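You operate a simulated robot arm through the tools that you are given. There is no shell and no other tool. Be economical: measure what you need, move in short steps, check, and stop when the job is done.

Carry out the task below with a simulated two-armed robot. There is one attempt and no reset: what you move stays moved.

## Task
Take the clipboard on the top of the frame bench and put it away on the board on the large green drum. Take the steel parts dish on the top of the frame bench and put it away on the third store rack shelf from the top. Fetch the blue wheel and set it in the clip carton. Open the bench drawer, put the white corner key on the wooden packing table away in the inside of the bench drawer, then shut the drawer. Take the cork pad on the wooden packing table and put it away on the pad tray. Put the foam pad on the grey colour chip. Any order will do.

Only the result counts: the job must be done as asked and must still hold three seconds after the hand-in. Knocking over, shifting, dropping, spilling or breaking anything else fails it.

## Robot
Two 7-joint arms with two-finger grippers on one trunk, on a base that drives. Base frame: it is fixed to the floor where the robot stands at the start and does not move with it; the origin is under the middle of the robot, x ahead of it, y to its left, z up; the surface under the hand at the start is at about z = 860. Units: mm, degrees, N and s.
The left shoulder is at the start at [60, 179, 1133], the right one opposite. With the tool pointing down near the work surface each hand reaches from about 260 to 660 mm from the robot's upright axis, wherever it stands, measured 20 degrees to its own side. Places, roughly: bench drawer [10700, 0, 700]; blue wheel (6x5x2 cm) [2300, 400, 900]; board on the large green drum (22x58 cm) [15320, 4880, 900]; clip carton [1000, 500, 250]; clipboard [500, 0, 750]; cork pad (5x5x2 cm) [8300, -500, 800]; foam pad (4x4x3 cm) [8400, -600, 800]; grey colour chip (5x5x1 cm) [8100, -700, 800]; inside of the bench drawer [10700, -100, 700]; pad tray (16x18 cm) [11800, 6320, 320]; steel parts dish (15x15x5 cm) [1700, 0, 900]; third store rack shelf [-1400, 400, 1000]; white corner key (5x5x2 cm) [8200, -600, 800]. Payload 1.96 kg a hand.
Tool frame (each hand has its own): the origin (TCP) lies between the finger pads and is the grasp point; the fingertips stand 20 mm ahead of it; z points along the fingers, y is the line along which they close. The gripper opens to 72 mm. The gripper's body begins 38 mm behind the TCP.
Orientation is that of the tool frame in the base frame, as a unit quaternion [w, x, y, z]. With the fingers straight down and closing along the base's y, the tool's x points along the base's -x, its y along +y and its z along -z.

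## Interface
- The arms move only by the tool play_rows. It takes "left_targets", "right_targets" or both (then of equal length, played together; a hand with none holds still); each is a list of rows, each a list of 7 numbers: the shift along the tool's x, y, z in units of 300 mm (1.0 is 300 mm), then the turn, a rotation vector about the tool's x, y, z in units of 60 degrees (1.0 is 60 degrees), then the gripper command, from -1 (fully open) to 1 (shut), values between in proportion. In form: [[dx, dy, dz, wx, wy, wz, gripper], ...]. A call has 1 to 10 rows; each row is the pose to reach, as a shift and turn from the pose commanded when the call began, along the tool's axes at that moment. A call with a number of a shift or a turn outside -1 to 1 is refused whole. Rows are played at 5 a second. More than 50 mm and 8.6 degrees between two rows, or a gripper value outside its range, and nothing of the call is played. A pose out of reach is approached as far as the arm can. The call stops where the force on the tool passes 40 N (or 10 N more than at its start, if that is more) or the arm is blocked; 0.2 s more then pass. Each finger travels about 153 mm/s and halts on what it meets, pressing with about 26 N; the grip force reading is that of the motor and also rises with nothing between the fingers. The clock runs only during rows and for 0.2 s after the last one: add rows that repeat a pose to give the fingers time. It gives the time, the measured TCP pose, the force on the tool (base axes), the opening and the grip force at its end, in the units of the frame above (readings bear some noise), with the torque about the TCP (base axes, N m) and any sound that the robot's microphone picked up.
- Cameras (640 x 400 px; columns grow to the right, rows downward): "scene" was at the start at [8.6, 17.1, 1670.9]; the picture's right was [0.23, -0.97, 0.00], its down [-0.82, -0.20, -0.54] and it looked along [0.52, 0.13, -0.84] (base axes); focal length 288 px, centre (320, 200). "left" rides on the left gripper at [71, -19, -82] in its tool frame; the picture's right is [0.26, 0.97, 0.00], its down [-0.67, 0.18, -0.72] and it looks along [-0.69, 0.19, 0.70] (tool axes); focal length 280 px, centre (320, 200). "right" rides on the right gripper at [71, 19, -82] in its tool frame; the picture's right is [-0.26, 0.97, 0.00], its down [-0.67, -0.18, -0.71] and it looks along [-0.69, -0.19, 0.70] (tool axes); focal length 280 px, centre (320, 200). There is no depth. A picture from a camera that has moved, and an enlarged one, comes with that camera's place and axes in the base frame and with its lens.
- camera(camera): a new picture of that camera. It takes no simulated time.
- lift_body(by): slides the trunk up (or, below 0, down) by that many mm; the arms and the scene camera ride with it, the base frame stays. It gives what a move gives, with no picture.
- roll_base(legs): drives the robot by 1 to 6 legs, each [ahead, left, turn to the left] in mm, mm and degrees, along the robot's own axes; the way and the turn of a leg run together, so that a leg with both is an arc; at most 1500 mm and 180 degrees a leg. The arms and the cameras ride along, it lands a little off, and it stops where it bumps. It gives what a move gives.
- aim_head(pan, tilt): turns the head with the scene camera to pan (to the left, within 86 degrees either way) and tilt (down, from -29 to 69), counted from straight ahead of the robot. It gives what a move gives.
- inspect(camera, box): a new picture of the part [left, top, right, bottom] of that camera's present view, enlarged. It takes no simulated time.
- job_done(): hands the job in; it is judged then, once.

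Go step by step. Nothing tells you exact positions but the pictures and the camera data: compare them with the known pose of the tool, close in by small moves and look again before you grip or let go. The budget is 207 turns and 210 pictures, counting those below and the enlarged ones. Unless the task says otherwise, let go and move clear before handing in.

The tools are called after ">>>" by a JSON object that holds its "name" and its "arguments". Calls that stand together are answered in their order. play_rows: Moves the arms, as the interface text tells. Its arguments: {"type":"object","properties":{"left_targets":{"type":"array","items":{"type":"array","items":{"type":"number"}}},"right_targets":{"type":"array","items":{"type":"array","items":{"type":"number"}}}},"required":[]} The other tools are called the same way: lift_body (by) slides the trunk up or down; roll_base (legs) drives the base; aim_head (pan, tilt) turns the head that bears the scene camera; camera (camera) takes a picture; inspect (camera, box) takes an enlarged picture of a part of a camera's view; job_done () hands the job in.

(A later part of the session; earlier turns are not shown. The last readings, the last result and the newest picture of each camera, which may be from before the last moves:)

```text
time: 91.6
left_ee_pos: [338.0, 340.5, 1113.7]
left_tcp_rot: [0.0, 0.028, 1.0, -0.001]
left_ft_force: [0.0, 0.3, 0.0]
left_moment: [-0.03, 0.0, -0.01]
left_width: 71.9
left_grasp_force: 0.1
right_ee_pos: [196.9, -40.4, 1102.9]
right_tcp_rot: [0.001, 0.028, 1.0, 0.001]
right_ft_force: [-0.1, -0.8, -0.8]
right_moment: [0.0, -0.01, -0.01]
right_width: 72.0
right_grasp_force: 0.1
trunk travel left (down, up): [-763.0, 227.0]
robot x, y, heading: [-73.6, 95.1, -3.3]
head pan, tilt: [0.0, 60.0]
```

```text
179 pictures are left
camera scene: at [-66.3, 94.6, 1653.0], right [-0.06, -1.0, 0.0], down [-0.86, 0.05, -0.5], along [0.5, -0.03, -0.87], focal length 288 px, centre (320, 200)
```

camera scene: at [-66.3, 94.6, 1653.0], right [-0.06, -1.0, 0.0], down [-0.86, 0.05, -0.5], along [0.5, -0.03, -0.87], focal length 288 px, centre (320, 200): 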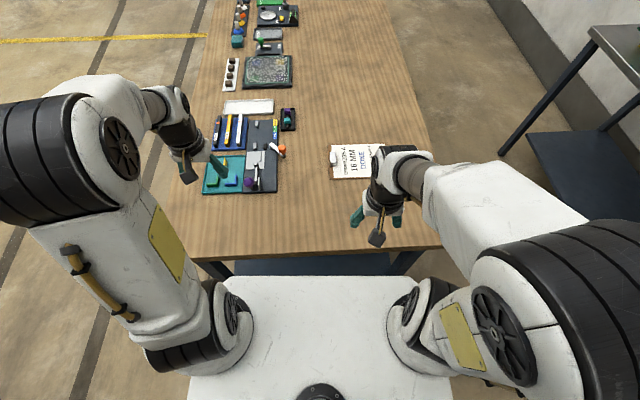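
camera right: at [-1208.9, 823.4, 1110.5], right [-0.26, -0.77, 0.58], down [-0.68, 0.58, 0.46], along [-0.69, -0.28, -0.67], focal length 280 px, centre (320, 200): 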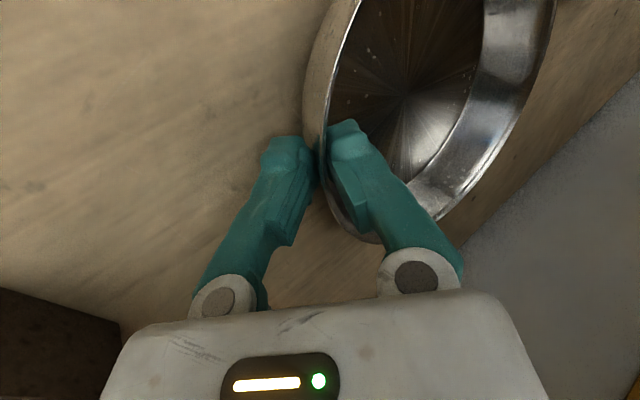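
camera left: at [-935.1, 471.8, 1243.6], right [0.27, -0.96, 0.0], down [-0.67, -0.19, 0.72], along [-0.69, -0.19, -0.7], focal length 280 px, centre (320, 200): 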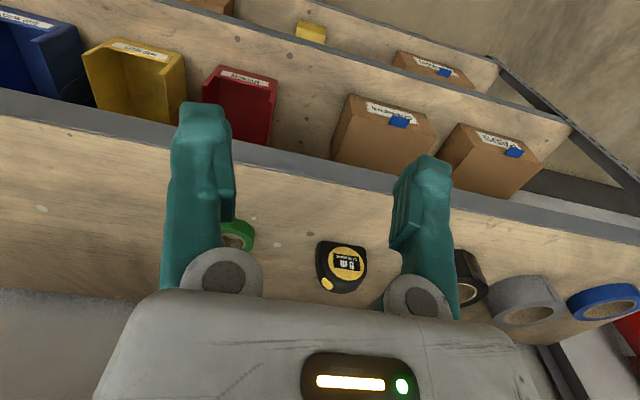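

>>> {"name": "roll_base", "arguments": {"legs": [[75, 0, 3.3]]}}

>>> {"name": "inspect", "arguments": {"camera": "scene", "box": [310, 130, 430, 210]}}

>>> {"name": "camera", "arguments": {"camera": "right"}}

```text
time: 92.7
left_ee_pos: [400.1, 362.4, 1113.7]
left_tcp_rot: [0.0, 0.0, 1.0, 0.0]
left_ft_force: [0.9, -0.8, 0.3]
left_moment: [0.0, -0.01, -0.01]
left_width: 72.0
left_grasp_force: 0.0
right_ee_pos: [281.3, -27.8, 1102.4]
right_tcp_rot: [0.0, -0.001, 1.0, 0.0]
right_ft_force: [-0.1, 0.4, 0.4]
right_moment: [-0.01, 0.0, -0.01]
right_width: 72.0
right_grasp_force: 0.0
trunk travel left (down, up): [-763.0, 227.0]
robot x, y, heading: [2.3, 89.0, -0.1]
head pan, tilt: [0.0, 60.0]
```

```text
5.00 times, centred on (370, 170) of scene
camera zoom: at [9.1, 92.6, 1653.0], right [0.0, -1.0, 0.0], down [-0.87, 0.0, -0.5], along [0.5, 0.0, -0.87], focal length 1441 px, centre (70, 350)
```

zoom: 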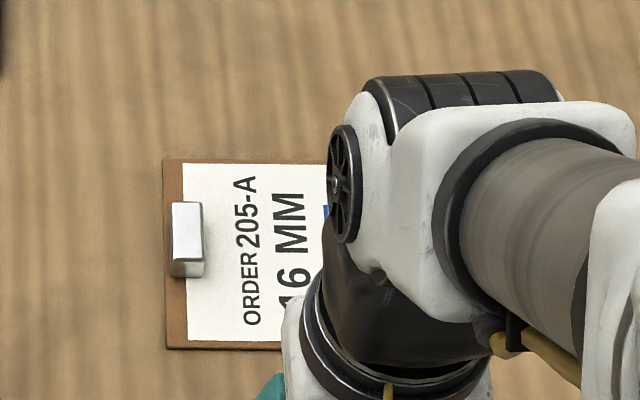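

```text
177 pictures are left
camera right: at [208.3, -7.7, 1184.5], right [0.26, 0.97, 0.0], down [0.67, -0.18, 0.72], along [0.69, -0.19, -0.7], focal length 280 px, centre (320, 200)
```

right: 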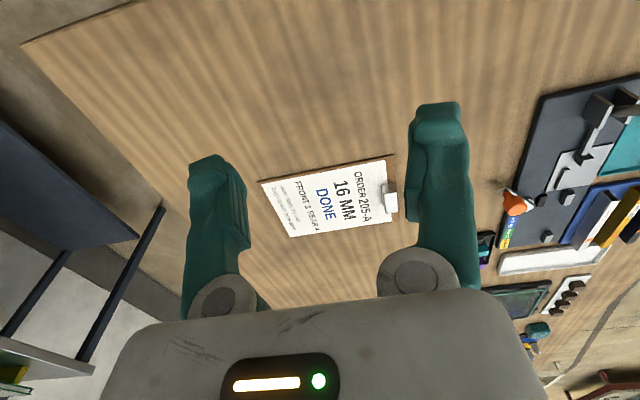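

The clip block is about 20 × 44 × 18 mm at (538, 17), top ≈887. I bring the right hand over it, closing along y.

>>> {"name": "play_rows", "arguments": {"right_targets": [[-0.122, 0.021, 0.07, 0, 0, 0, -0.3], [-0.245, 0.043, 0.14, 0, 0, 0, -0.3], [-0.367, 0.064, 0.21, 0, 0, 0, -0.3], [-0.49, 0.086, 0.29, 0, 0, 0, -0.3], [-0.612, 0.107, 0.36, 0, 0, 0, -0.3], [-0.735, 0.128, 0.43, 0, 0, 0, -0.3], [-0.857, 0.15, 0.5, 0, 0, 0, -0.3]]}}

>>> {"name": "camera", "arguments": {"camera": "right"}}

>>> {"name": "inspect", "arguments": {"camera": "scene", "box": [280, 110, 440, 220]}}

```text
time: 94.3
left_ee_pos: [401.2, 360.8, 1111.4]
left_tcp_rot: [-0.001, 0.0, 1.0, -0.001]
left_ft_force: [0.0, 0.3, -0.3]
left_moment: [-0.01, 0.01, 0.0]
left_width: 72.1
left_grasp_force: 0.1
right_ee_pos: [539.3, 17.8, 951.6]
right_tcp_rot: [0.0, 0.0, 1.0, 0.0]
right_ft_force: [0.0, -0.6, 0.6]
right_moment: [0.0, 0.03, -0.01]
right_width: 46.6
right_grasp_force: 0.0
trunk travel left (down, up): [-763.0, 227.0]
robot x, y, heading: [0.7, 93.1, 0.0]
head pan, tilt: [0.0, 60.0]
```

```text
176 pictures are left
camera right: at [467.4, 37.9, 1034.6], right [0.26, 0.97, 0.0], down [0.67, -0.18, 0.72], along [0.69, -0.19, -0.7], focal length 280 px, centre (320, 200)
```

right: 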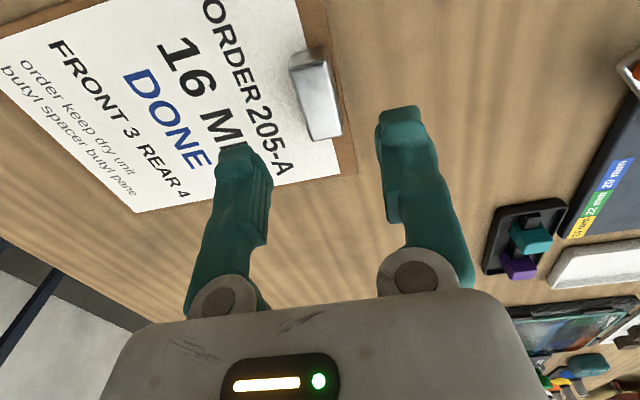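

```text
3.64 times, centred on (360, 165) of scene
camera zoom: at [11.7, 93.1, 1653.0], right [0.0, -1.0, 0.0], down [-0.87, 0.0, -0.5], along [0.5, 0.0, -0.87], focal length 1048 px, centre (174, 327)
```

zoom: 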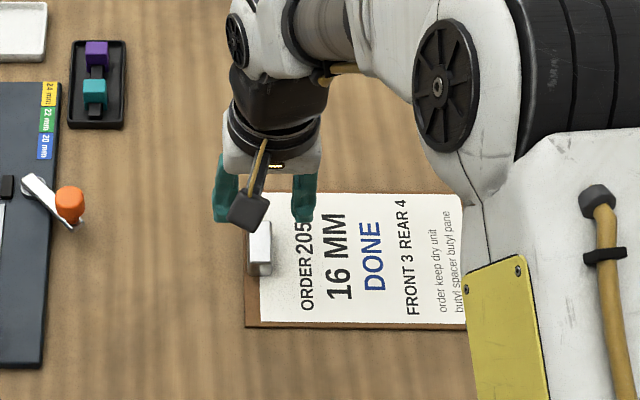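

Aligned. Descend to just above the board.

>>> {"name": "play_rows", "arguments": {"right_targets": [[0.01, 0, 0.08, 0, 0, 0, -0.3], [0.01, 0, 0.15, 0, 0, 0, -0.3], [0.01, 0, 0.19, 0, 0, 0, -0.3], [0.01, 0, 0.2, 0, 0, 0, -0.3], [0.01, 0, 0.205, 0, 0, 0, -0.3]]}}

>>> {"name": "camera", "arguments": {"camera": "right"}}

```text
time: 95.5
left_ee_pos: [398.8, 362.4, 1112.1]
left_tcp_rot: [0.0, -0.001, 1.0, 0.0]
left_ft_force: [-0.6, -0.4, -0.1]
left_moment: [-0.01, 0.02, 0.0]
left_width: 72.0
left_grasp_force: 0.1
right_ee_pos: [533.9, 17.9, 890.4]
right_tcp_rot: [0.001, -0.001, 1.0, 0.0]
right_ft_force: [-1.1, -0.7, 0.5]
right_moment: [-0.01, -0.01, -0.03]
right_width: 46.8
right_grasp_force: 0.2
trunk travel left (down, up): [-763.0, 227.0]
robot x, y, heading: [3.6, 94.7, 0.3]
head pan, tilt: [0.0, 60.0]
```

```text
174 pictures are left
camera right: at [462.9, 37.7, 973.1], right [0.26, 0.97, 0.0], down [0.67, -0.18, 0.72], along [0.69, -0.19, -0.7], focal length 280 px, centre (320, 200)
```

right: 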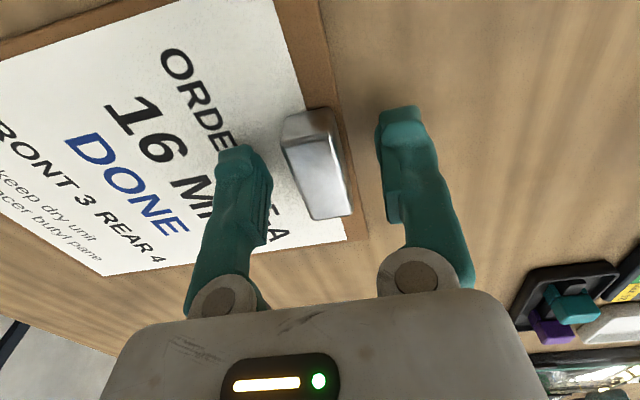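

>>> {"name": "play_rows", "arguments": {"right_targets": [[0, 0, 0.007, 0, 0, 0, -0.3], [0, 0, 0.013, 0, 0, 0, -0.3], [0, 0, 0.013, 0, 0, 0, -0.3]]}}

```text
time: 96.3
left_ee_pos: [399.8, 361.4, 1113.3]
left_tcp_rot: [0.001, -0.001, 1.0, -0.001]
left_ft_force: [-0.3, 0.7, -0.1]
left_moment: [0.02, 0.05, 0.01]
left_width: 72.2
left_grasp_force: 0.1
right_ee_pos: [535.4, 18.2, 886.6]
right_tcp_rot: [0.001, -0.002, 1.0, 0.0]
right_ft_force: [-0.2, -0.4, -0.9]
right_moment: [-0.01, 0.02, 0.0]
right_width: 46.8
right_grasp_force: 0.0
trunk travel left (down, up): [-763.0, 227.0]
robot x, y, heading: [1.8, 90.9, 0.0]
head pan, tilt: [0.0, 60.0]
```

>>> {"name": "play_rows", "arguments": {"right_targets": [[0, 0, 0.007, 0, 0, 0, -0.3], [0, 0, 0.013, 0, 0, 0, -0.3], [0, 0, 0.013, 0, 0, 0, -0.3]]}}

>>> {"name": "camera", "arguments": {"camera": "right"}}

```text
time: 97.1
left_ee_pos: [399.3, 361.9, 1113.1]
left_tcp_rot: [-0.001, -0.001, 1.0, 0.0]
left_ft_force: [-1.0, -0.8, 0.6]
left_moment: [-0.02, -0.02, -0.01]
left_width: 71.9
left_grasp_force: 0.0
right_ee_pos: [533.8, 17.8, 883.4]
right_tcp_rot: [0.001, -0.001, 1.0, 0.0]
right_ft_force: [0.8, 0.1, 0.2]
right_moment: [-0.02, -0.02, 0.02]
right_width: 47.0
right_grasp_force: 0.1
trunk travel left (down, up): [-763.0, 227.0]
robot x, y, heading: [6.9, 90.4, -0.0]
head pan, tilt: [0.0, 60.0]
```

```text
173 pictures are left
camera right: at [463.2, 38.0, 965.6], right [0.26, 0.97, 0.0], down [0.67, -0.18, 0.72], along [0.69, -0.19, -0.7], focal length 280 px, centre (320, 200)
```

right: 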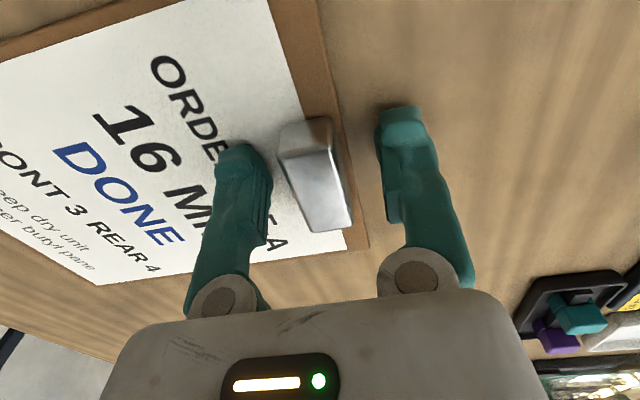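

>>> {"name": "play_rows", "arguments": {"right_targets": [[-0.01, 0, 0.007, 0, 0, 0, -0.3], [-0.02, 0, 0.013, 0, 0, 0, -0.3], [-0.02, 0, 0.02, 0, 0, 0, -0.3], [-0.02, 0, 0.02, 0, 0, 0, -0.3]]}}

```text
time: 98.0
left_ee_pos: [396.0, 362.9, 1114.1]
left_tcp_rot: [0.002, 0.0, 1.0, 0.0]
left_ft_force: [0.1, 0.2, 0.6]
left_moment: [-0.01, -0.02, 0.01]
left_width: 72.0
left_grasp_force: 0.1
right_ee_pos: [540.5, 19.9, 882.2]
right_tcp_rot: [0.005, 0.0, 1.0, 0.001]
right_ft_force: [-10.5, 1.2, 29.2]
right_moment: [-0.9, 0.26, -0.4]
right_width: 48.3
right_grasp_force: 1.4
trunk travel left (down, up): [-763.0, 227.0]
robot x, y, heading: [0.3, 94.1, -0.2]
head pan, tilt: [0.0, 60.0]
stopped in row 4 (right hand): the force on the tool passed its limit at 42 N (the readings are from after the stop); the commanded pose is now the measured one
```

Contact: board top is at z≈862. Back up 1 mm and close on the clip.

>>> {"name": "play_rows", "arguments": {"right_targets": [[0, 0, -0.004, 0, 0, 0, -0.3], [0, 0, -0.004, 0, 0, 0, 1], [0, 0, -0.004, 0, 0, 0, 1], [0, 0, -0.004, 0, 0, 0, 1]]}}

>>> {"name": "camera", "arguments": {"camera": "right"}}

```text
time: 99.0
left_ee_pos: [396.1, 363.7, 1113.7]
left_tcp_rot: [0.002, 0.0, 1.0, 0.0]
left_ft_force: [0.3, 0.0, -0.6]
left_moment: [0.05, -0.01, -0.02]
left_width: 72.0
left_grasp_force: 0.1
right_ee_pos: [541.6, 19.7, 883.6]
right_tcp_rot: [0.005, -0.001, 1.0, 0.001]
right_ft_force: [4.3, 2.9, 36.8]
right_moment: [-0.11, -0.2, -0.02]
right_width: 20.7
right_grasp_force: 26.3
trunk travel left (down, up): [-763.0, 227.0]
robot x, y, heading: [0.8, 91.0, 0.1]
head pan, tilt: [0.0, 60.0]
```

```text
172 pictures are left
camera right: at [468.8, 39.4, 964.1], right [0.26, 0.97, 0.0], down [0.67, -0.18, 0.72], along [0.7, -0.19, -0.69], focal length 280 px, centre (320, 200)
```

right: 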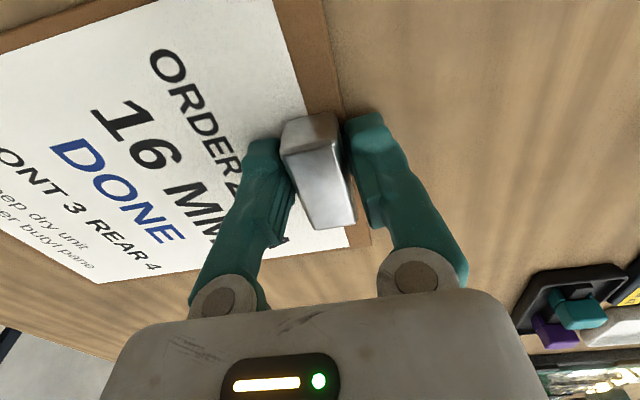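

>>> {"name": "play_rows", "arguments": {"right_targets": [[0, 0, -0.02, 0, 0, 0, 1], [0, 0, -0.06, 0, 0, 0, 1], [0, 0, -0.1, 0, 0, 0, 1], [0, 0, -0.14, 0, 0, 0, 1], [0, 0, -0.14, 0, 0, 0, 1]]}}

>>> {"name": "camera", "arguments": {"camera": "right"}}

>>> {"name": "camera", "arguments": {"camera": "scene"}}

```text
time: 100.2
left_ee_pos: [399.8, 360.6, 1113.4]
left_tcp_rot: [0.0, -0.001, 1.0, 0.0]
left_ft_force: [-0.7, -0.1, -0.3]
left_moment: [0.0, -0.02, 0.02]
left_width: 71.9
left_grasp_force: 0.1
right_ee_pos: [540.4, 18.1, 922.2]
right_tcp_rot: [0.003, -0.001, 1.0, 0.002]
right_ft_force: [0.1, 0.8, 0.4]
right_moment: [0.05, 0.01, -0.06]
right_width: 20.8
right_grasp_force: 25.8
trunk travel left (down, up): [-763.0, 227.0]
robot x, y, heading: [-0.1, 90.2, -0.1]
head pan, tilt: [0.0, 60.0]
```

```text
171 pictures are left
camera right: at [469.3, 37.5, 1004.8], right [0.26, 0.97, 0.0], down [0.67, -0.18, 0.72], along [0.69, -0.19, -0.7], focal length 280 px, centre (320, 200)
```

right: 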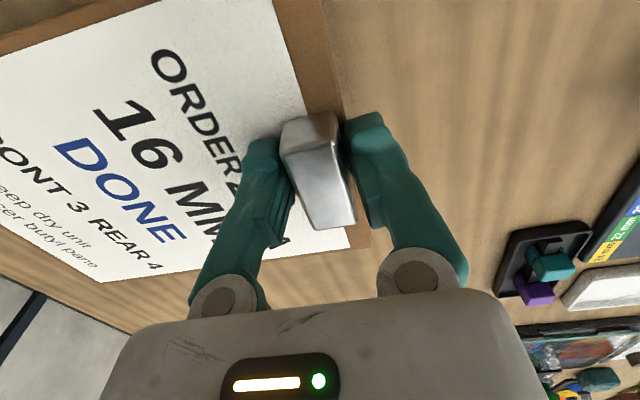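

```text
170 pictures are left
camera scene: at [9.3, 93.1, 1653.0], right [0.0, -1.0, 0.0], down [-0.87, 0.0, -0.5], along [0.5, 0.0, -0.87], focal length 288 px, centre (320, 200)
```

scene: 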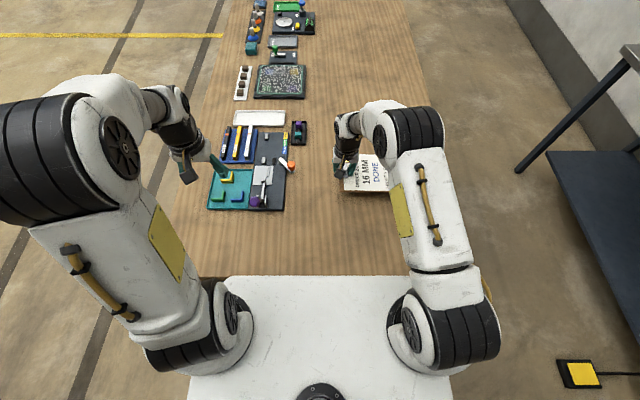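

The clipboard is held flat and steady. I raise it, tuck it in, and drive round the bench's left side to the aisle.

>>> {"name": "play_rows", "arguments": {"right_targets": [[0, 0, -0.12, 0, 0, 0, 1], [0, 0, -0.24, 0, 0, 0, 1], [0, 0, -0.36, 0, 0, 0, 1], [0.1, 0, -0.46, 0, 0, 0, 1], [0.22, 0, -0.52, 0, 0, 0, 1], [0.34, 0, -0.56, 0, 0, 0, 1], [0.46, 0, -0.56, 0, 0, 0, 1]]}}

>>> {"name": "roll_base", "arguments": {"legs": [[-300, 0, 0], [0, 1050, 0], [1000, 0, 0], [1500, 0, 0], [900, 0, 0]]}}

>>> {"name": "aim_head", "arguments": {"pan": 0, "tilt": 15}}

>>> {"name": "camera", "arguments": {"camera": "scene"}}

>>> {"name": "aim_head", "arguments": {"pan": 60, "tilt": 15}}

>>> {"name": "camera", "arguments": {"camera": "scene"}}

```text
time: 101.8
left_ee_pos: [398.7, 362.8, 1114.1]
left_tcp_rot: [0.001, -0.001, 1.0, -0.001]
left_ft_force: [-0.2, 0.6, -0.1]
left_moment: [-0.02, -0.02, 0.0]
left_width: 71.8
left_grasp_force: 0.2
right_ee_pos: [401.0, 16.8, 1089.0]
right_tcp_rot: [0.003, 0.0, 1.0, 0.001]
right_ft_force: [-0.9, 0.2, -0.8]
right_moment: [0.11, -0.01, -0.01]
right_width: 20.8
right_grasp_force: 26.0
trunk travel left (down, up): [-763.0, 227.0]
robot x, y, heading: [-2.0, 93.3, -0.2]
head pan, tilt: [0.0, 60.0]
```

```text
time: 125.0
left_ee_pos: [3514.8, 1336.8, 1112.9]
left_tcp_rot: [0.0, 0.009, 1.0, 0.0]
left_ft_force: [0.5, 1.0, 0.8]
left_moment: [0.03, -0.02, 0.01]
left_width: 72.1
left_grasp_force: 0.2
right_ee_pos: [3512.3, 991.1, 1088.4]
right_tcp_rot: [0.002, 0.01, 1.0, 0.001]
right_ft_force: [0.0, -0.6, 0.0]
right_moment: [0.05, 0.0, 0.02]
right_width: 21.0
right_grasp_force: 25.9
trunk travel left (down, up): [-763.0, 227.0]
robot x, y, heading: [3112.6, 1077.1, -1.2]
head pan, tilt: [0.0, 60.0]
```

```text
time: 126.1
left_ee_pos: [3516.2, 1334.8, 1113.1]
left_tcp_rot: [0.001, 0.01, 1.0, 0.0]
left_ft_force: [-0.3, -0.1, 1.1]
left_moment: [0.02, 0.02, -0.02]
left_width: 72.2
left_grasp_force: 0.0
right_ee_pos: [3512.1, 991.8, 1088.8]
right_tcp_rot: [0.003, 0.01, 1.0, 0.001]
right_ft_force: [0.0, -0.4, -0.6]
right_moment: [0.07, 0.0, 0.0]
right_width: 21.0
right_grasp_force: 26.0
trunk travel left (down, up): [-763.0, 227.0]
robot x, y, heading: [3112.1, 1075.3, -1.0]
head pan, tilt: [0.0, 15.0]
```

```text
169 pictures are left
camera scene: at [3147.0, 1074.9, 1719.2], right [-0.02, -1.0, 0.0], down [-0.26, 0.01, -0.97], along [0.97, -0.02, -0.26], focal length 288 px, centre (320, 200)
```

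scene: 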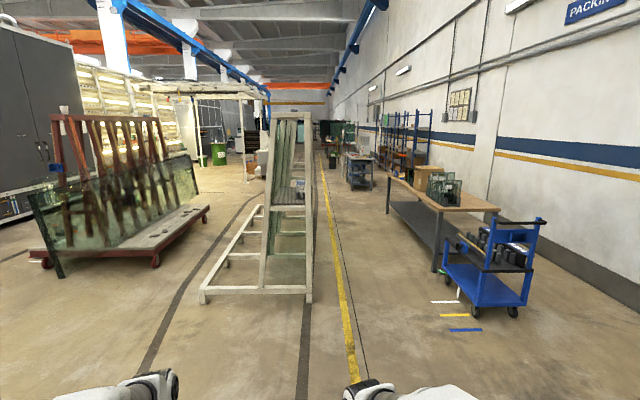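

```text
time: 127.4
left_ee_pos: [3515.0, 1335.5, 1111.9]
left_tcp_rot: [0.0, 0.01, 1.0, 0.0]
left_ft_force: [-1.3, 0.4, -0.4]
left_moment: [0.02, 0.06, -0.02]
left_width: 71.8
left_grasp_force: 0.0
right_ee_pos: [3511.9, 991.6, 1089.5]
right_tcp_rot: [0.003, 0.01, 1.0, 0.001]
right_ft_force: [0.3, 0.6, -1.1]
right_moment: [0.07, -0.02, -0.02]
right_width: 20.9
right_grasp_force: 25.9
trunk travel left (down, up): [-763.0, 227.0]
robot x, y, heading: [3114.5, 1074.8, -1.2]
head pan, tilt: [60.0, 15.0]
```

```text
168 pictures are left
camera scene: at [3101.9, 1156.6, 1719.3], right [0.86, -0.52, 0.0], down [-0.13, -0.22, -0.97], along [0.5, 0.83, -0.26], focal length 288 px, centre (320, 200)
```

scene: 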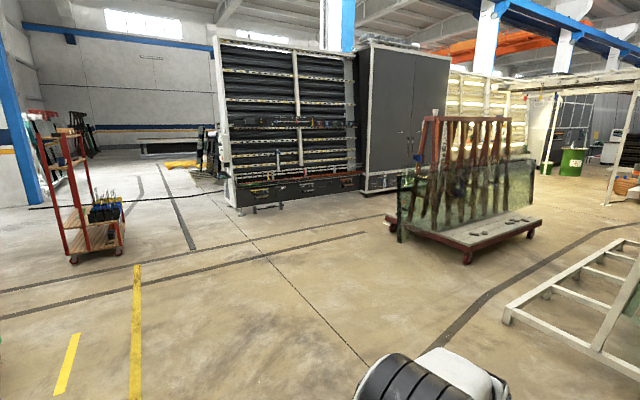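

I see the white glass frame ahead and the packing table on the right; the green drum is far ahead-left. I pass between frame and table at y≈420.

>>> {"name": "roll_base", "arguments": {"legs": [[0, -650, 1.2], [1500, 0, 0], [1500, 0, 0], [1500, 0, 0], [1300, 0, 0]]}}

>>> {"name": "aim_head", "arguments": {"pan": 35, "tilt": 10}}

>>> {"name": "camera", "arguments": {"camera": "scene"}}

>>> {"name": "aim_head", "arguments": {"pan": -15, "tilt": 15}}

>>> {"name": "camera", "arguments": {"camera": "scene"}}

>>> {"name": "aim_head", "arguments": {"pan": -80, "tilt": 40}}

>>> {"name": "camera", "arguments": {"camera": "scene"}}

```text
time: 158.3
left_ee_pos: [9292.2, 739.4, 1113.4]
left_tcp_rot: [0.0, -0.016, 1.0, 0.0]
left_ft_force: [0.4, -0.2, 0.2]
left_moment: [0.01, 0.0, 0.0]
left_width: 72.1
left_grasp_force: 0.0
right_ee_pos: [9306.1, 395.1, 1088.8]
right_tcp_rot: [0.001, -0.016, 1.0, 0.001]
right_ft_force: [-0.5, 0.5, -0.2]
right_moment: [0.09, 0.01, 0.01]
right_width: 20.7
right_grasp_force: 25.3
trunk travel left (down, up): [-763.0, 227.0]
robot x, y, heading: [8905.6, 458.7, 1.6]
head pan, tilt: [60.0, 15.0]
```

```text
time: 159.2
left_ee_pos: [9292.4, 738.6, 1112.3]
left_tcp_rot: [0.0, -0.016, 1.0, -0.001]
left_ft_force: [0.2, 0.1, 0.2]
left_moment: [-0.01, 0.0, 0.02]
left_width: 72.1
left_grasp_force: 0.1
right_ee_pos: [9307.1, 394.3, 1087.9]
right_tcp_rot: [0.004, -0.017, 1.0, 0.001]
right_ft_force: [0.0, 0.7, -1.0]
right_moment: [0.1, 0.01, 0.02]
right_width: 21.0
right_grasp_force: 26.0
trunk travel left (down, up): [-763.0, 227.0]
robot x, y, heading: [8903.4, 454.7, 1.7]
head pan, tilt: [35.0, 10.0]
```

```text
167 pictures are left
camera scene: at [8918.9, 512.2, 1727.4], right [0.6, -0.8, 0.0], down [-0.14, -0.1, -0.98], along [0.79, 0.59, -0.17], focal length 288 px, centre (320, 200)
```

scene: 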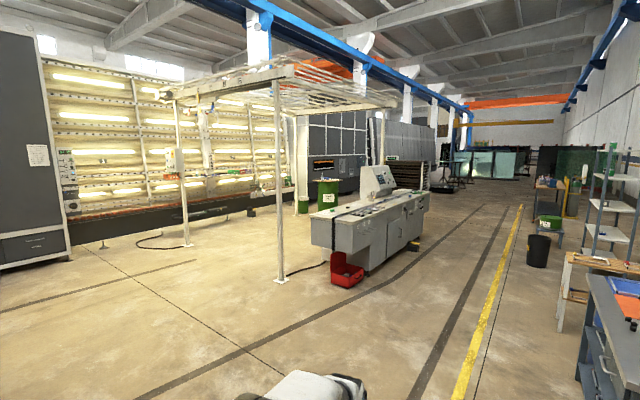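

```text
time: 160.3
left_ee_pos: [9293.0, 738.7, 1113.1]
left_tcp_rot: [0.0, -0.016, 1.0, -0.001]
left_ft_force: [-0.8, 0.0, 0.3]
left_moment: [-0.01, -0.05, -0.03]
left_width: 71.9
left_grasp_force: 0.1
right_ee_pos: [9306.4, 395.7, 1089.3]
right_tcp_rot: [0.003, -0.016, 1.0, 0.0]
right_ft_force: [-0.1, -0.2, -1.2]
right_moment: [0.05, 0.04, 0.0]
right_width: 21.1
right_grasp_force: 25.9
trunk travel left (down, up): [-763.0, 227.0]
robot x, y, heading: [8902.5, 459.0, 1.8]
head pan, tilt: [-15.0, 15.0]
```

```text
166 pictures are left
camera scene: at [8935.8, 435.2, 1719.3], right [-0.23, -0.97, 0.0], down [-0.25, 0.06, -0.97], along [0.94, -0.22, -0.26], focal length 288 px, centre (320, 200)
```

scene: 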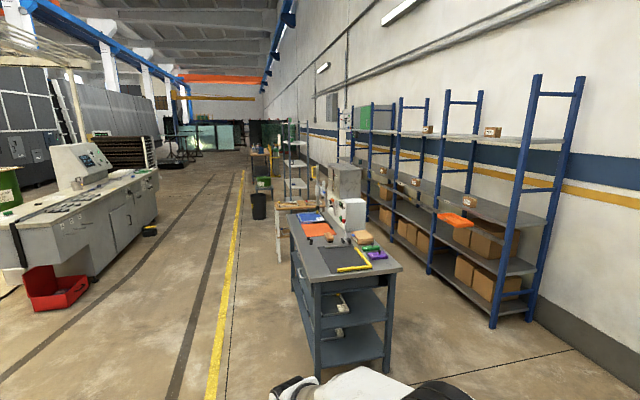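

```text
time: 161.7
left_ee_pos: [9292.7, 738.7, 1111.7]
left_tcp_rot: [0.001, -0.016, 1.0, 0.001]
left_ft_force: [-0.1, 0.9, 0.4]
left_moment: [-0.03, 0.01, 0.0]
left_width: 72.1
left_grasp_force: 0.1
right_ee_pos: [9306.3, 393.9, 1087.6]
right_tcp_rot: [0.002, -0.017, 1.0, 0.001]
right_ft_force: [0.1, 0.5, -0.9]
right_moment: [0.07, -0.01, 0.03]
right_width: 21.0
right_grasp_force: 26.0
trunk travel left (down, up): [-763.0, 227.0]
robot x, y, heading: [8906.6, 459.6, 1.7]
head pan, tilt: [-80.0, 40.0]
```

```text
165 pictures are left
camera scene: at [8862.3, 373.1, 1679.8], right [-0.98, -0.21, 0.0], down [-0.13, 0.63, -0.77], along [0.16, -0.75, -0.64], focal length 288 px, centre (320, 200)
```

scene: 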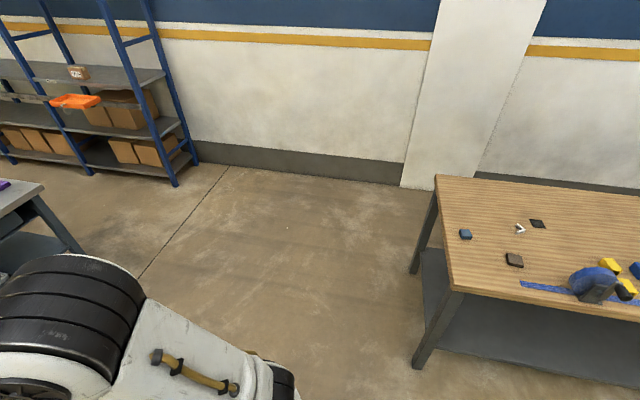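

The drum is ahead-left behind the console, reachable under the open canopy. I drive diagonally to about (10700, 4300) and look again.

>>> {"name": "roll_base", "arguments": {"legs": [[0, 0, 63.3], [1500, 0, 0], [1500, 0, 0], [1240, 0, 0], [0, 0, -65]]}}

>>> {"name": "aim_head", "arguments": {"pan": 0, "tilt": 15}}

>>> {"name": "camera", "arguments": {"camera": "scene"}}

>>> {"name": "aim_head", "arguments": {"pan": 60, "tilt": 20}}

>>> {"name": "camera", "arguments": {"camera": "scene"}}

```text
time: 187.7
left_ee_pos: [10931.6, 4671.4, 1113.2]
left_tcp_rot: [0.001, -0.025, 1.0, 0.0]
left_ft_force: [0.1, -0.3, -0.1]
left_moment: [-0.02, -0.01, 0.0]
left_width: 72.0
left_grasp_force: 0.2
right_ee_pos: [10952.3, 4328.1, 1087.2]
right_tcp_rot: [0.003, -0.026, 1.0, 0.001]
right_ft_force: [-0.6, 1.0, -1.1]
right_moment: [0.07, 0.0, -0.03]
right_width: 21.1
right_grasp_force: 25.8
trunk travel left (down, up): [-763.0, 227.0]
robot x, y, heading: [10545.0, 4379.0, 3.0]
head pan, tilt: [-80.0, 40.0]
```

```text
time: 189.3
left_ee_pos: [10931.9, 4670.6, 1112.7]
left_tcp_rot: [0.0, -0.025, 1.0, 0.0]
left_ft_force: [0.1, 0.2, 0.7]
left_moment: [0.0, 0.03, -0.03]
left_width: 72.2
left_grasp_force: 0.0
right_ee_pos: [10952.8, 4327.2, 1088.3]
right_tcp_rot: [0.003, -0.025, 1.0, 0.001]
right_ft_force: [-0.3, -0.9, -0.6]
right_moment: [0.06, 0.02, 0.03]
right_width: 21.2
right_grasp_force: 26.0
trunk travel left (down, up): [-763.0, 227.0]
robot x, y, heading: [10552.1, 4381.7, 2.9]
head pan, tilt: [0.0, 15.0]
```

```text
164 pictures are left
camera scene: at [10582.8, 4384.2, 1719.3], right [0.05, -1.0, 0.0], down [-0.26, -0.01, -0.97], along [0.96, 0.05, -0.26], focal length 288 px, centre (320, 200)
```

scene: 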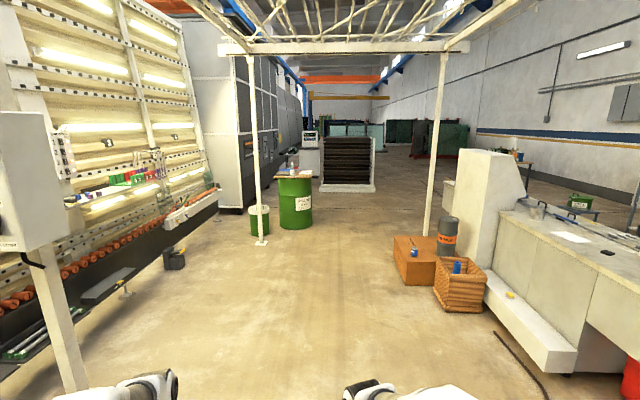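

```text
time: 190.6
left_ee_pos: [10932.4, 4670.5, 1111.9]
left_tcp_rot: [0.0, -0.024, 1.0, 0.001]
left_ft_force: [-1.1, 0.9, 0.0]
left_moment: [0.0, -0.02, -0.03]
left_width: 72.3
left_grasp_force: 0.1
right_ee_pos: [10952.9, 4326.5, 1088.1]
right_tcp_rot: [0.002, -0.026, 1.0, 0.001]
right_ft_force: [1.1, -0.4, -0.7]
right_moment: [0.13, -0.01, 0.01]
right_width: 21.0
right_grasp_force: 26.2
trunk travel left (down, up): [-763.0, 227.0]
robot x, y, heading: [10548.2, 4382.5, 2.9]
head pan, tilt: [60.0, 20.0]
```

```text
163 pictures are left
camera scene: at [10532.0, 4462.4, 1711.1], right [0.89, -0.46, 0.0], down [-0.16, -0.3, -0.94], along [0.43, 0.84, -0.34], focal length 288 px, centre (320, 200)
```

scene: 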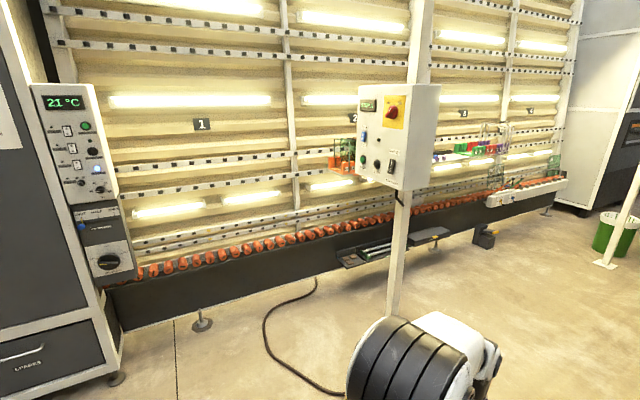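

Drum is at about (15250, 4950), with small things on its board. I drive along y≈4780 to x≈14150 and look.

>>> {"name": "roll_base", "arguments": {"legs": [[0, 400, -2.9], [1500, 0, 0], [1500, 0, 0], [600, 0, 0]]}}

>>> {"name": "aim_head", "arguments": {"pan": 5, "tilt": 30}}

>>> {"name": "camera", "arguments": {"camera": "scene"}}

```text
time: 210.1
left_ee_pos: [14520.8, 5202.6, 1113.0]
left_tcp_rot: [0.0, -0.02, 1.0, 0.0]
left_ft_force: [0.0, -0.3, 0.5]
left_moment: [0.0, 0.01, 0.0]
left_width: 72.2
left_grasp_force: 0.2
right_ee_pos: [14536.9, 4857.7, 1087.6]
right_tcp_rot: [0.003, -0.021, 1.0, 0.001]
right_ft_force: [-1.0, -0.7, -0.3]
right_moment: [0.12, -0.01, 0.0]
right_width: 20.9
right_grasp_force: 25.5
trunk travel left (down, up): [-763.0, 227.0]
robot x, y, heading: [14130.5, 4914.9, 2.3]
head pan, tilt: [60.0, 20.0]
```

```text
time: 211.4
left_ee_pos: [14521.4, 5200.9, 1113.3]
left_tcp_rot: [0.0, -0.02, 1.0, 0.0]
left_ft_force: [-0.1, 0.3, 0.0]
left_moment: [-0.02, -0.02, 0.02]
left_width: 71.9
left_grasp_force: 0.0
right_ee_pos: [14537.7, 4857.3, 1088.8]
right_tcp_rot: [0.002, -0.021, 1.0, 0.001]
right_ft_force: [-0.2, -0.2, -0.3]
right_moment: [0.02, 0.02, 0.01]
right_width: 20.9
right_grasp_force: 25.9
trunk travel left (down, up): [-763.0, 227.0]
robot x, y, heading: [14132.7, 4917.1, 2.4]
head pan, tilt: [5.0, 30.0]
```

```text
162 pictures are left
camera scene: at [14165.2, 4926.8, 1695.1], right [0.13, -0.99, 0.0], down [-0.5, -0.06, -0.87], along [0.86, 0.11, -0.5], focal length 288 px, centre (320, 200)
```

scene: 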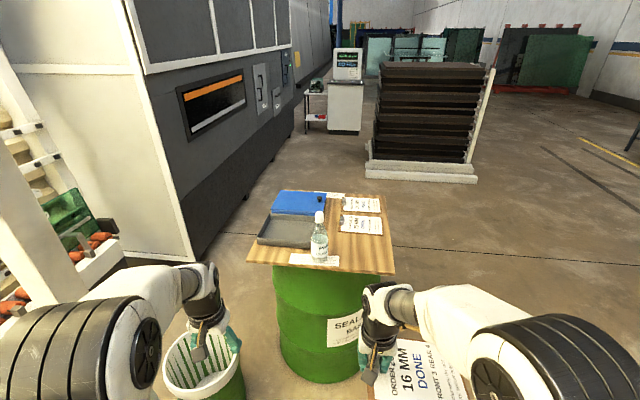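

>>> {"name": "inspect", "arguments": {"camera": "scene", "box": [230, 170, 410, 290]}}

```text
3.33 times, centred on (320, 230) of scene
camera zoom: at [14165.2, 4926.8, 1695.1], right [0.13, -0.99, 0.0], down [-0.5, -0.06, -0.87], along [0.86, 0.11, -0.5], focal length 961 px, centre (320, 100)
```

zoom: 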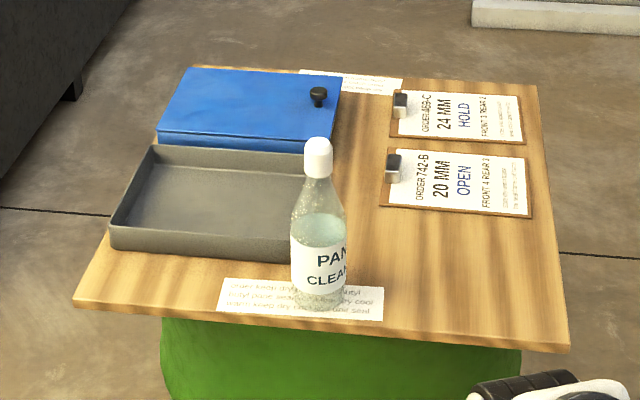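

The free spot is the front part of the right-hand strip, with two other clipboards behind it. Target clipboard centre ≈(15150, 4880). I approach carefully.

>>> {"name": "roll_base", "arguments": {"legs": [[0, 35, -2.4], [430, 0, 0]]}}

>>> {"name": "aim_head", "arguments": {"pan": 0, "tilt": 50}}

>>> {"name": "camera", "arguments": {"camera": "scene"}}

```text
time: 214.4
left_ee_pos: [14950.9, 5221.3, 1113.4]
left_tcp_rot: [0.0, -0.002, 1.0, -0.001]
left_ft_force: [-0.4, -0.4, 0.1]
left_moment: [-0.03, 0.05, -0.01]
left_width: 71.9
left_grasp_force: 0.1
right_ee_pos: [14954.5, 4876.8, 1089.0]
right_tcp_rot: [0.003, 0.0, 1.0, 0.001]
right_ft_force: [-0.7, 0.3, -1.3]
right_moment: [0.1, 0.01, 0.0]
right_width: 20.9
right_grasp_force: 25.8
trunk travel left (down, up): [-763.0, 227.0]
robot x, y, heading: [14553.7, 4953.7, 0.0]
head pan, tilt: [5.0, 30.0]
```

```text
time: 215.2
left_ee_pos: [14951.4, 5220.5, 1112.7]
left_tcp_rot: [-0.001, 0.0, 1.0, 0.0]
left_ft_force: [-0.8, -0.3, -0.1]
left_moment: [0.01, -0.03, 0.03]
left_width: 72.2
left_grasp_force: 0.1
right_ee_pos: [14954.8, 4877.5, 1087.4]
right_tcp_rot: [0.002, -0.001, 1.0, 0.0]
right_ft_force: [0.7, -0.2, -1.3]
right_moment: [0.06, 0.01, -0.02]
right_width: 21.2
right_grasp_force: 26.1
trunk travel left (down, up): [-763.0, 227.0]
robot x, y, heading: [14551.3, 4954.7, 0.2]
head pan, tilt: [0.0, 50.0]
```

```text
160 pictures are left
camera scene: at [14571.9, 4952.1, 1665.6], right [0.0, -1.0, 0.0], down [-0.77, 0.0, -0.64], along [0.64, 0.0, -0.77], focal length 288 px, centre (320, 200)
```

scene: 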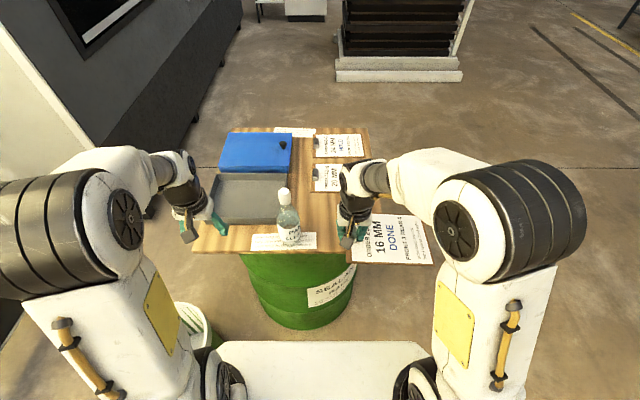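

Board top is near z≈870. I move 50 mm closer, then extend the clipboard over the free spot, staying high.

>>> {"name": "roll_base", "arguments": {"legs": [[50, 0, 0]]}}

>>> {"name": "play_rows", "arguments": {"right_targets": [[-0.14, 0, 0, 0, 0, 0, 1], [-0.28, 0, 0, 0, 0, 0, 1], [-0.42, 0, 0, 0, 0, 0, 1], [-0.56, 0, 0.03, 0, 0, 0, 1], [-0.56, 0.1, 0.13, 0, 0, 0, 1], [-0.56, 0.2, 0.23, 0, 0, 0, 1], [-0.56, 0.303, 0.33, 0, 0, 0, 1], [-0.56, 0.303, 0.4, 0, 0, 0, 1]]}}

>>> {"name": "camera", "arguments": {"camera": "scene"}}

>>> {"name": "camera", "arguments": {"camera": "right"}}

```text
time: 216.2
left_ee_pos: [14999.8, 5221.5, 1113.4]
left_tcp_rot: [0.001, -0.001, 1.0, 0.0]
left_ft_force: [0.6, 0.2, 0.4]
left_moment: [-0.03, -0.04, -0.01]
left_width: 72.2
left_grasp_force: 0.1
right_ee_pos: [15001.6, 4876.5, 1088.4]
right_tcp_rot: [0.004, -0.001, 1.0, 0.001]
right_ft_force: [0.2, -0.3, -1.2]
right_moment: [0.06, 0.0, 0.0]
right_width: 21.2
right_grasp_force: 26.5
trunk travel left (down, up): [-763.0, 227.0]
robot x, y, heading: [14604.8, 4954.3, 0.1]
head pan, tilt: [0.0, 50.0]
```

```text
time: 218.0
left_ee_pos: [15001.4, 5221.7, 1113.7]
left_tcp_rot: [0.0, -0.001, 1.0, -0.001]
left_ft_force: [0.6, 0.0, 0.0]
left_moment: [0.0, 0.0, 0.01]
left_width: 71.9
left_grasp_force: 0.1
right_ee_pos: [15153.6, 4943.3, 1011.4]
right_tcp_rot: [0.003, -0.002, 1.0, 0.001]
right_ft_force: [0.3, 0.3, -1.1]
right_moment: [0.06, 0.02, 0.0]
right_width: 20.9
right_grasp_force: 26.4
right hand out of reach, approached as far as the arm can: row 3, 4, 5, 6, 7, 8
trunk travel left (down, up): [-763.0, 227.0]
robot x, y, heading: [14602.5, 4952.0, 0.0]
head pan, tilt: [0.0, 50.0]
```

```text
159 pictures are left
camera scene: at [14622.5, 4952.2, 1665.6], right [0.0, -1.0, 0.0], down [-0.77, 0.0, -0.64], along [0.64, 0.0, -0.77], focal length 288 px, centre (320, 200)
```

scene: 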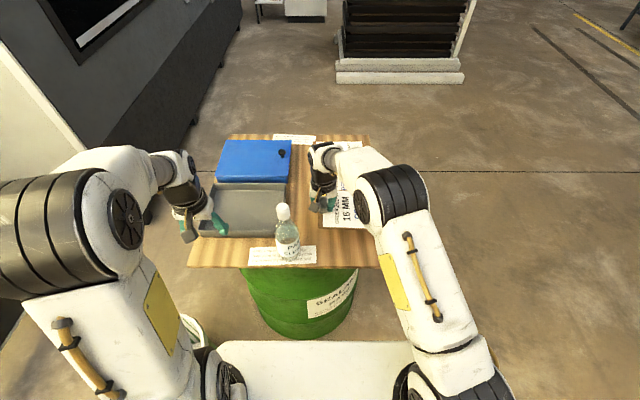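

```text
158 pictures are left
camera right: at [15082.1, 4963.1, 1091.7], right [0.26, 0.97, 0.0], down [0.67, -0.18, 0.72], along [0.7, -0.18, -0.69], focal length 280 px, centre (320, 200)
```

right: 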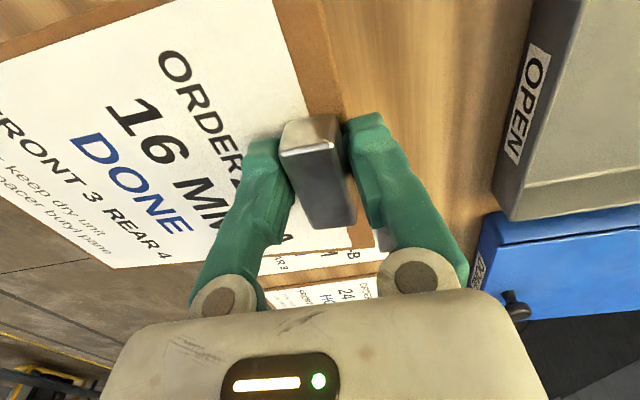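

>>> {"name": "play_rows", "arguments": {"right_targets": [[0, 0, 0.05, 0, 0, 0, 1], [0, 0, 0.1, 0, 0, 0, 1], [0, 0, 0.1, 0, 0, 0, 1]]}}

```text
time: 218.8
left_ee_pos: [15000.9, 5221.4, 1113.0]
left_tcp_rot: [-0.001, 0.0, 1.0, 0.001]
left_ft_force: [-0.3, 0.6, -0.2]
left_moment: [-0.04, -0.03, 0.01]
left_width: 72.2
left_grasp_force: 0.1
right_ee_pos: [15155.8, 4945.2, 977.9]
right_tcp_rot: [0.003, -0.002, 1.0, 0.001]
right_ft_force: [-0.3, 0.3, -1.9]
right_moment: [0.06, 0.04, 0.03]
right_width: 20.9
right_grasp_force: 25.4
trunk travel left (down, up): [-763.0, 227.0]
robot x, y, heading: [14600.0, 4950.1, 0.1]
head pan, tilt: [0.0, 50.0]
```

>>> {"name": "play_rows", "arguments": {"right_targets": [[-0.01, 0.03, 0.06, 0, 0, 0, 1], [-0.03, 0.077, 0.12, 0, 0, 0, 1], [-0.03, 0.077, 0.16, 0, 0, 0, 1]]}}

>>> {"name": "camera", "arguments": {"camera": "scene"}}

>>> {"name": "camera", "arguments": {"camera": "right"}}

```text
time: 219.6
left_ee_pos: [15001.3, 5220.7, 1113.2]
left_tcp_rot: [0.0, 0.0, 1.0, 0.0]
left_ft_force: [-0.5, -0.5, 0.7]
left_moment: [0.04, -0.04, 0.02]
left_width: 72.2
left_grasp_force: 0.2
right_ee_pos: [15165.1, 4967.0, 928.0]
right_tcp_rot: [0.002, -0.002, 1.0, 0.001]
right_ft_force: [-1.1, 0.4, -0.2]
right_moment: [-0.1, -0.05, 0.02]
right_width: 21.0
right_grasp_force: 26.0
trunk travel left (down, up): [-763.0, 227.0]
robot x, y, heading: [14604.0, 4950.8, 0.2]
head pan, tilt: [0.0, 50.0]
```

```text
157 pictures are left
camera scene: at [14621.5, 4952.1, 1665.6], right [0.0, -1.0, 0.0], down [-0.77, 0.0, -0.64], along [0.64, 0.0, -0.77], focal length 288 px, centre (320, 200)
```

scene: 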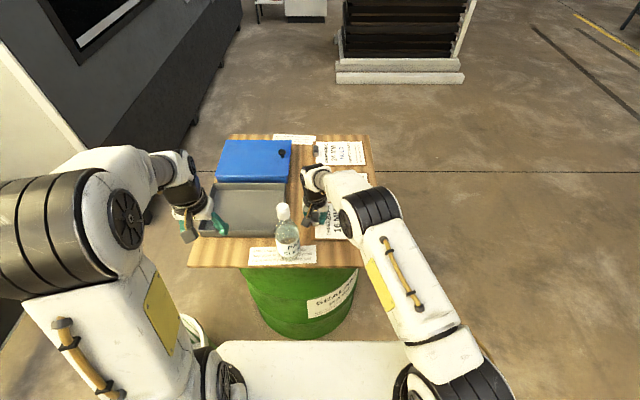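

```text
156 pictures are left
camera right: at [15093.8, 4987.0, 1009.8], right [0.26, 0.97, 0.0], down [0.67, -0.18, 0.72], along [0.69, -0.18, -0.7], focal length 280 px, centre (320, 200)
```

right: 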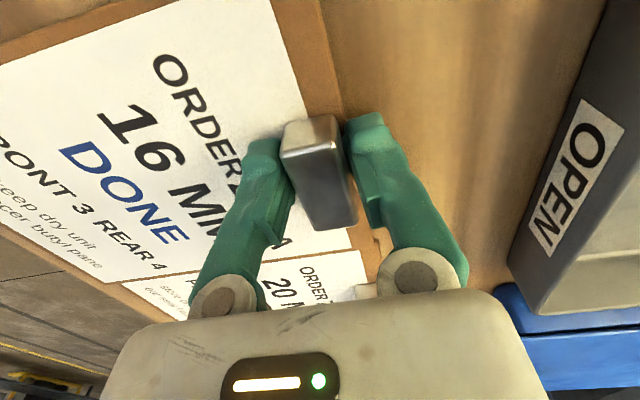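

The far edge is a bit close to the neighbour clipboard, so I shift back 25 mm and go down gently.

>>> {"name": "play_rows", "arguments": {"right_targets": [[0.05, 0, 0, 0, 0, 0, 1], [0.083, 0, 0.03, 0, 0, 0, 1], [0.083, 0, 0.06, 0, 0, 0, 1], [0.083, 0, 0.08, 0, 0, 0, 1]]}}

>>> {"name": "play_rows", "arguments": {"right_targets": [[0, 0, 0.01, 0, 0, 0, 1], [0, 0, 0.02, 0, 0, 0, 1], [0, 0, 0.02, 0, 0, 0, 1]]}}

>>> {"name": "camera", "arguments": {"camera": "right"}}

```text
time: 220.3
left_ee_pos: [14997.8, 5221.1, 1114.8]
left_tcp_rot: [0.001, -0.001, 1.0, 0.0]
left_ft_force: [-0.5, -0.3, -0.1]
left_moment: [-0.03, 0.04, 0.01]
left_width: 72.0
left_grasp_force: 0.0
right_ee_pos: [15141.8, 4966.2, 920.8]
right_tcp_rot: [0.01, -0.002, 1.0, 0.003]
right_ft_force: [-9.2, -3.3, 22.5]
right_moment: [-0.34, 0.06, -0.12]
right_width: 20.9
right_grasp_force: 26.4
trunk travel left (down, up): [-763.0, 227.0]
robot x, y, heading: [14604.9, 4951.4, 0.2]
head pan, tilt: [0.0, 50.0]
stopped in row 3 (right hand): the force on the tool passed its limit at 46 N (the readings are from after the stop); the commanded pose is now the measured one
```

```text
time: 220.8
left_ee_pos: [14998.2, 5221.6, 1113.8]
left_tcp_rot: [0.001, -0.001, 1.0, 0.001]
left_ft_force: [0.6, -0.1, 0.8]
left_moment: [0.0, -0.02, -0.01]
left_width: 72.2
left_grasp_force: 0.1
right_ee_pos: [15144.3, 4968.2, 921.5]
right_tcp_rot: [0.014, 0.0, 1.0, 0.003]
right_ft_force: [-7.3, -2.6, 26.1]
right_moment: [-0.56, 0.52, -0.15]
right_width: 21.1
right_grasp_force: 25.3
trunk travel left (down, up): [-763.0, 227.0]
robot x, y, heading: [14602.6, 4950.5, 0.0]
head pan, tilt: [0.0, 50.0]
stopped in row 2 (right hand): the force on the tool passed its limit at 44 N (the readings are from after the stop); the commanded pose is now the measured one
```

```text
155 pictures are left
camera right: at [15071.1, 4987.7, 1001.1], right [0.26, 0.97, 0.01], down [0.65, -0.19, 0.73], along [0.71, -0.18, -0.68], focal length 280 px, centre (320, 200)
```

right: 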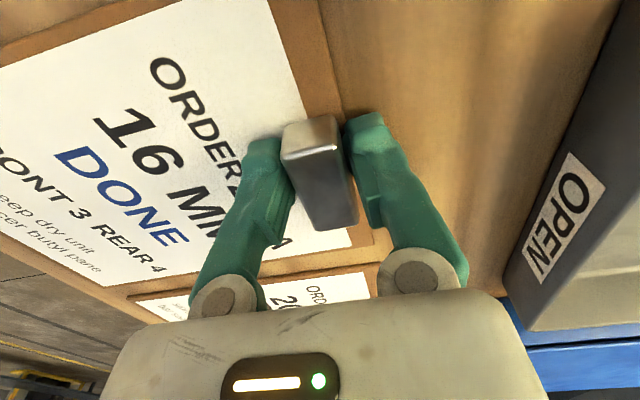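

Contact at board top ≈895, with a visible gap to the neighbour. Release and rise.

>>> {"name": "play_rows", "arguments": {"right_targets": [[0, 0, -0.003, 0, 0, 0, 0.4], [0, 0, -0.003, 0, 0, 0, 0.0], [0, 0, -0.003, 0, 0, 0, 0.0], [0, 0, -0.1, 0, 0, 0, 0], [0, 0, -0.2, 0, 0, 0, 0], [0.05, -0.1, -0.3, 0, 0, 0, 0], [0.15, -0.2, -0.35, 0, 0, 0, 0], [0.3, -0.25, -0.38, 0, 0, 0, 0], [0.45, -0.25, -0.4, 0, 0, 0, 0]]}}

>>> {"name": "camera", "arguments": {"camera": "scene"}}

```text
time: 222.8
left_ee_pos: [14999.7, 5221.0, 1114.2]
left_tcp_rot: [0.001, -0.001, 1.0, 0.0]
left_ft_force: [-1.0, 0.4, 0.9]
left_moment: [-0.01, -0.01, -0.01]
left_width: 72.0
left_grasp_force: 0.1
right_ee_pos: [15007.8, 4893.3, 1033.9]
right_tcp_rot: [0.013, -0.001, 1.0, 0.004]
right_ft_force: [-1.2, -0.4, 0.0]
right_moment: [0.02, -0.02, -0.01]
right_width: 35.7
right_grasp_force: 0.0
trunk travel left (down, up): [-763.0, 227.0]
robot x, y, heading: [14604.9, 4950.3, 0.0]
head pan, tilt: [0.0, 50.0]
```

```text
154 pictures are left
camera scene: at [14619.9, 4952.0, 1665.6], right [0.0, -1.0, 0.0], down [-0.77, 0.0, -0.64], along [0.64, 0.0, -0.77], focal length 288 px, centre (320, 200)
```

scene: 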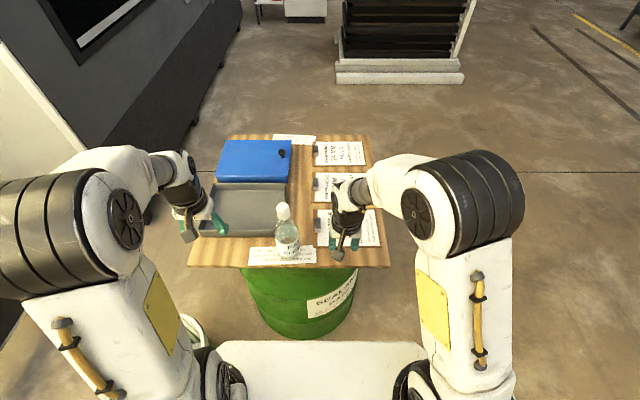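

Clipboard sits in line with the others. I back away and, passing the pad tray area, take a look at it.

>>> {"name": "roll_base", "arguments": {"legs": [[-1000, 0, 0], [-1400, 0, 0]]}}

>>> {"name": "aim_head", "arguments": {"pan": 80, "tilt": 25}}

>>> {"name": "camera", "arguments": {"camera": "scene"}}

```text
time: 234.4
left_ee_pos: [12643.9, 5208.7, 1112.2]
left_tcp_rot: [-0.001, -0.006, 1.0, 0.0]
left_ft_force: [0.4, -0.3, -0.2]
left_moment: [-0.01, 0.0, 0.0]
left_width: 71.8
left_grasp_force: 0.1
right_ee_pos: [12655.5, 4879.2, 1033.2]
right_tcp_rot: [0.012, -0.006, 1.0, 0.004]
right_ft_force: [0.4, 0.0, -0.2]
right_moment: [-0.02, -0.02, 0.04]
right_width: 35.9
right_grasp_force: 0.1
trunk travel left (down, up): [-763.0, 227.0]
robot x, y, heading: [12246.4, 4935.0, 1.0]
head pan, tilt: [0.0, 50.0]
```

```text
time: 235.9
left_ee_pos: [12642.6, 5208.4, 1112.8]
left_tcp_rot: [0.0, -0.007, 1.0, 0.0]
left_ft_force: [-0.1, 0.4, -0.3]
left_moment: [0.0, -0.04, 0.01]
left_width: 72.3
left_grasp_force: 0.1
right_ee_pos: [12655.2, 4879.4, 1033.2]
right_tcp_rot: [0.011, -0.007, 1.0, 0.004]
right_ft_force: [0.2, -0.2, 0.1]
right_moment: [-0.03, 0.01, -0.03]
right_width: 36.0
right_grasp_force: 0.0
trunk travel left (down, up): [-763.0, 227.0]
robot x, y, heading: [12247.1, 4931.0, 0.7]
head pan, tilt: [80.0, 25.0]
```

```text
153 pictures are left
camera scene: at [12204.5, 5024.4, 1703.0], right [0.99, -0.16, 0.0], down [-0.07, -0.42, -0.91], along [0.15, 0.89, -0.42], focal length 288 px, centre (320, 200)
```

scene: 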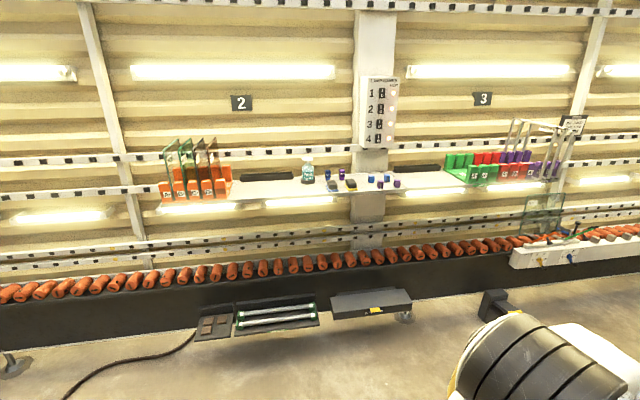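

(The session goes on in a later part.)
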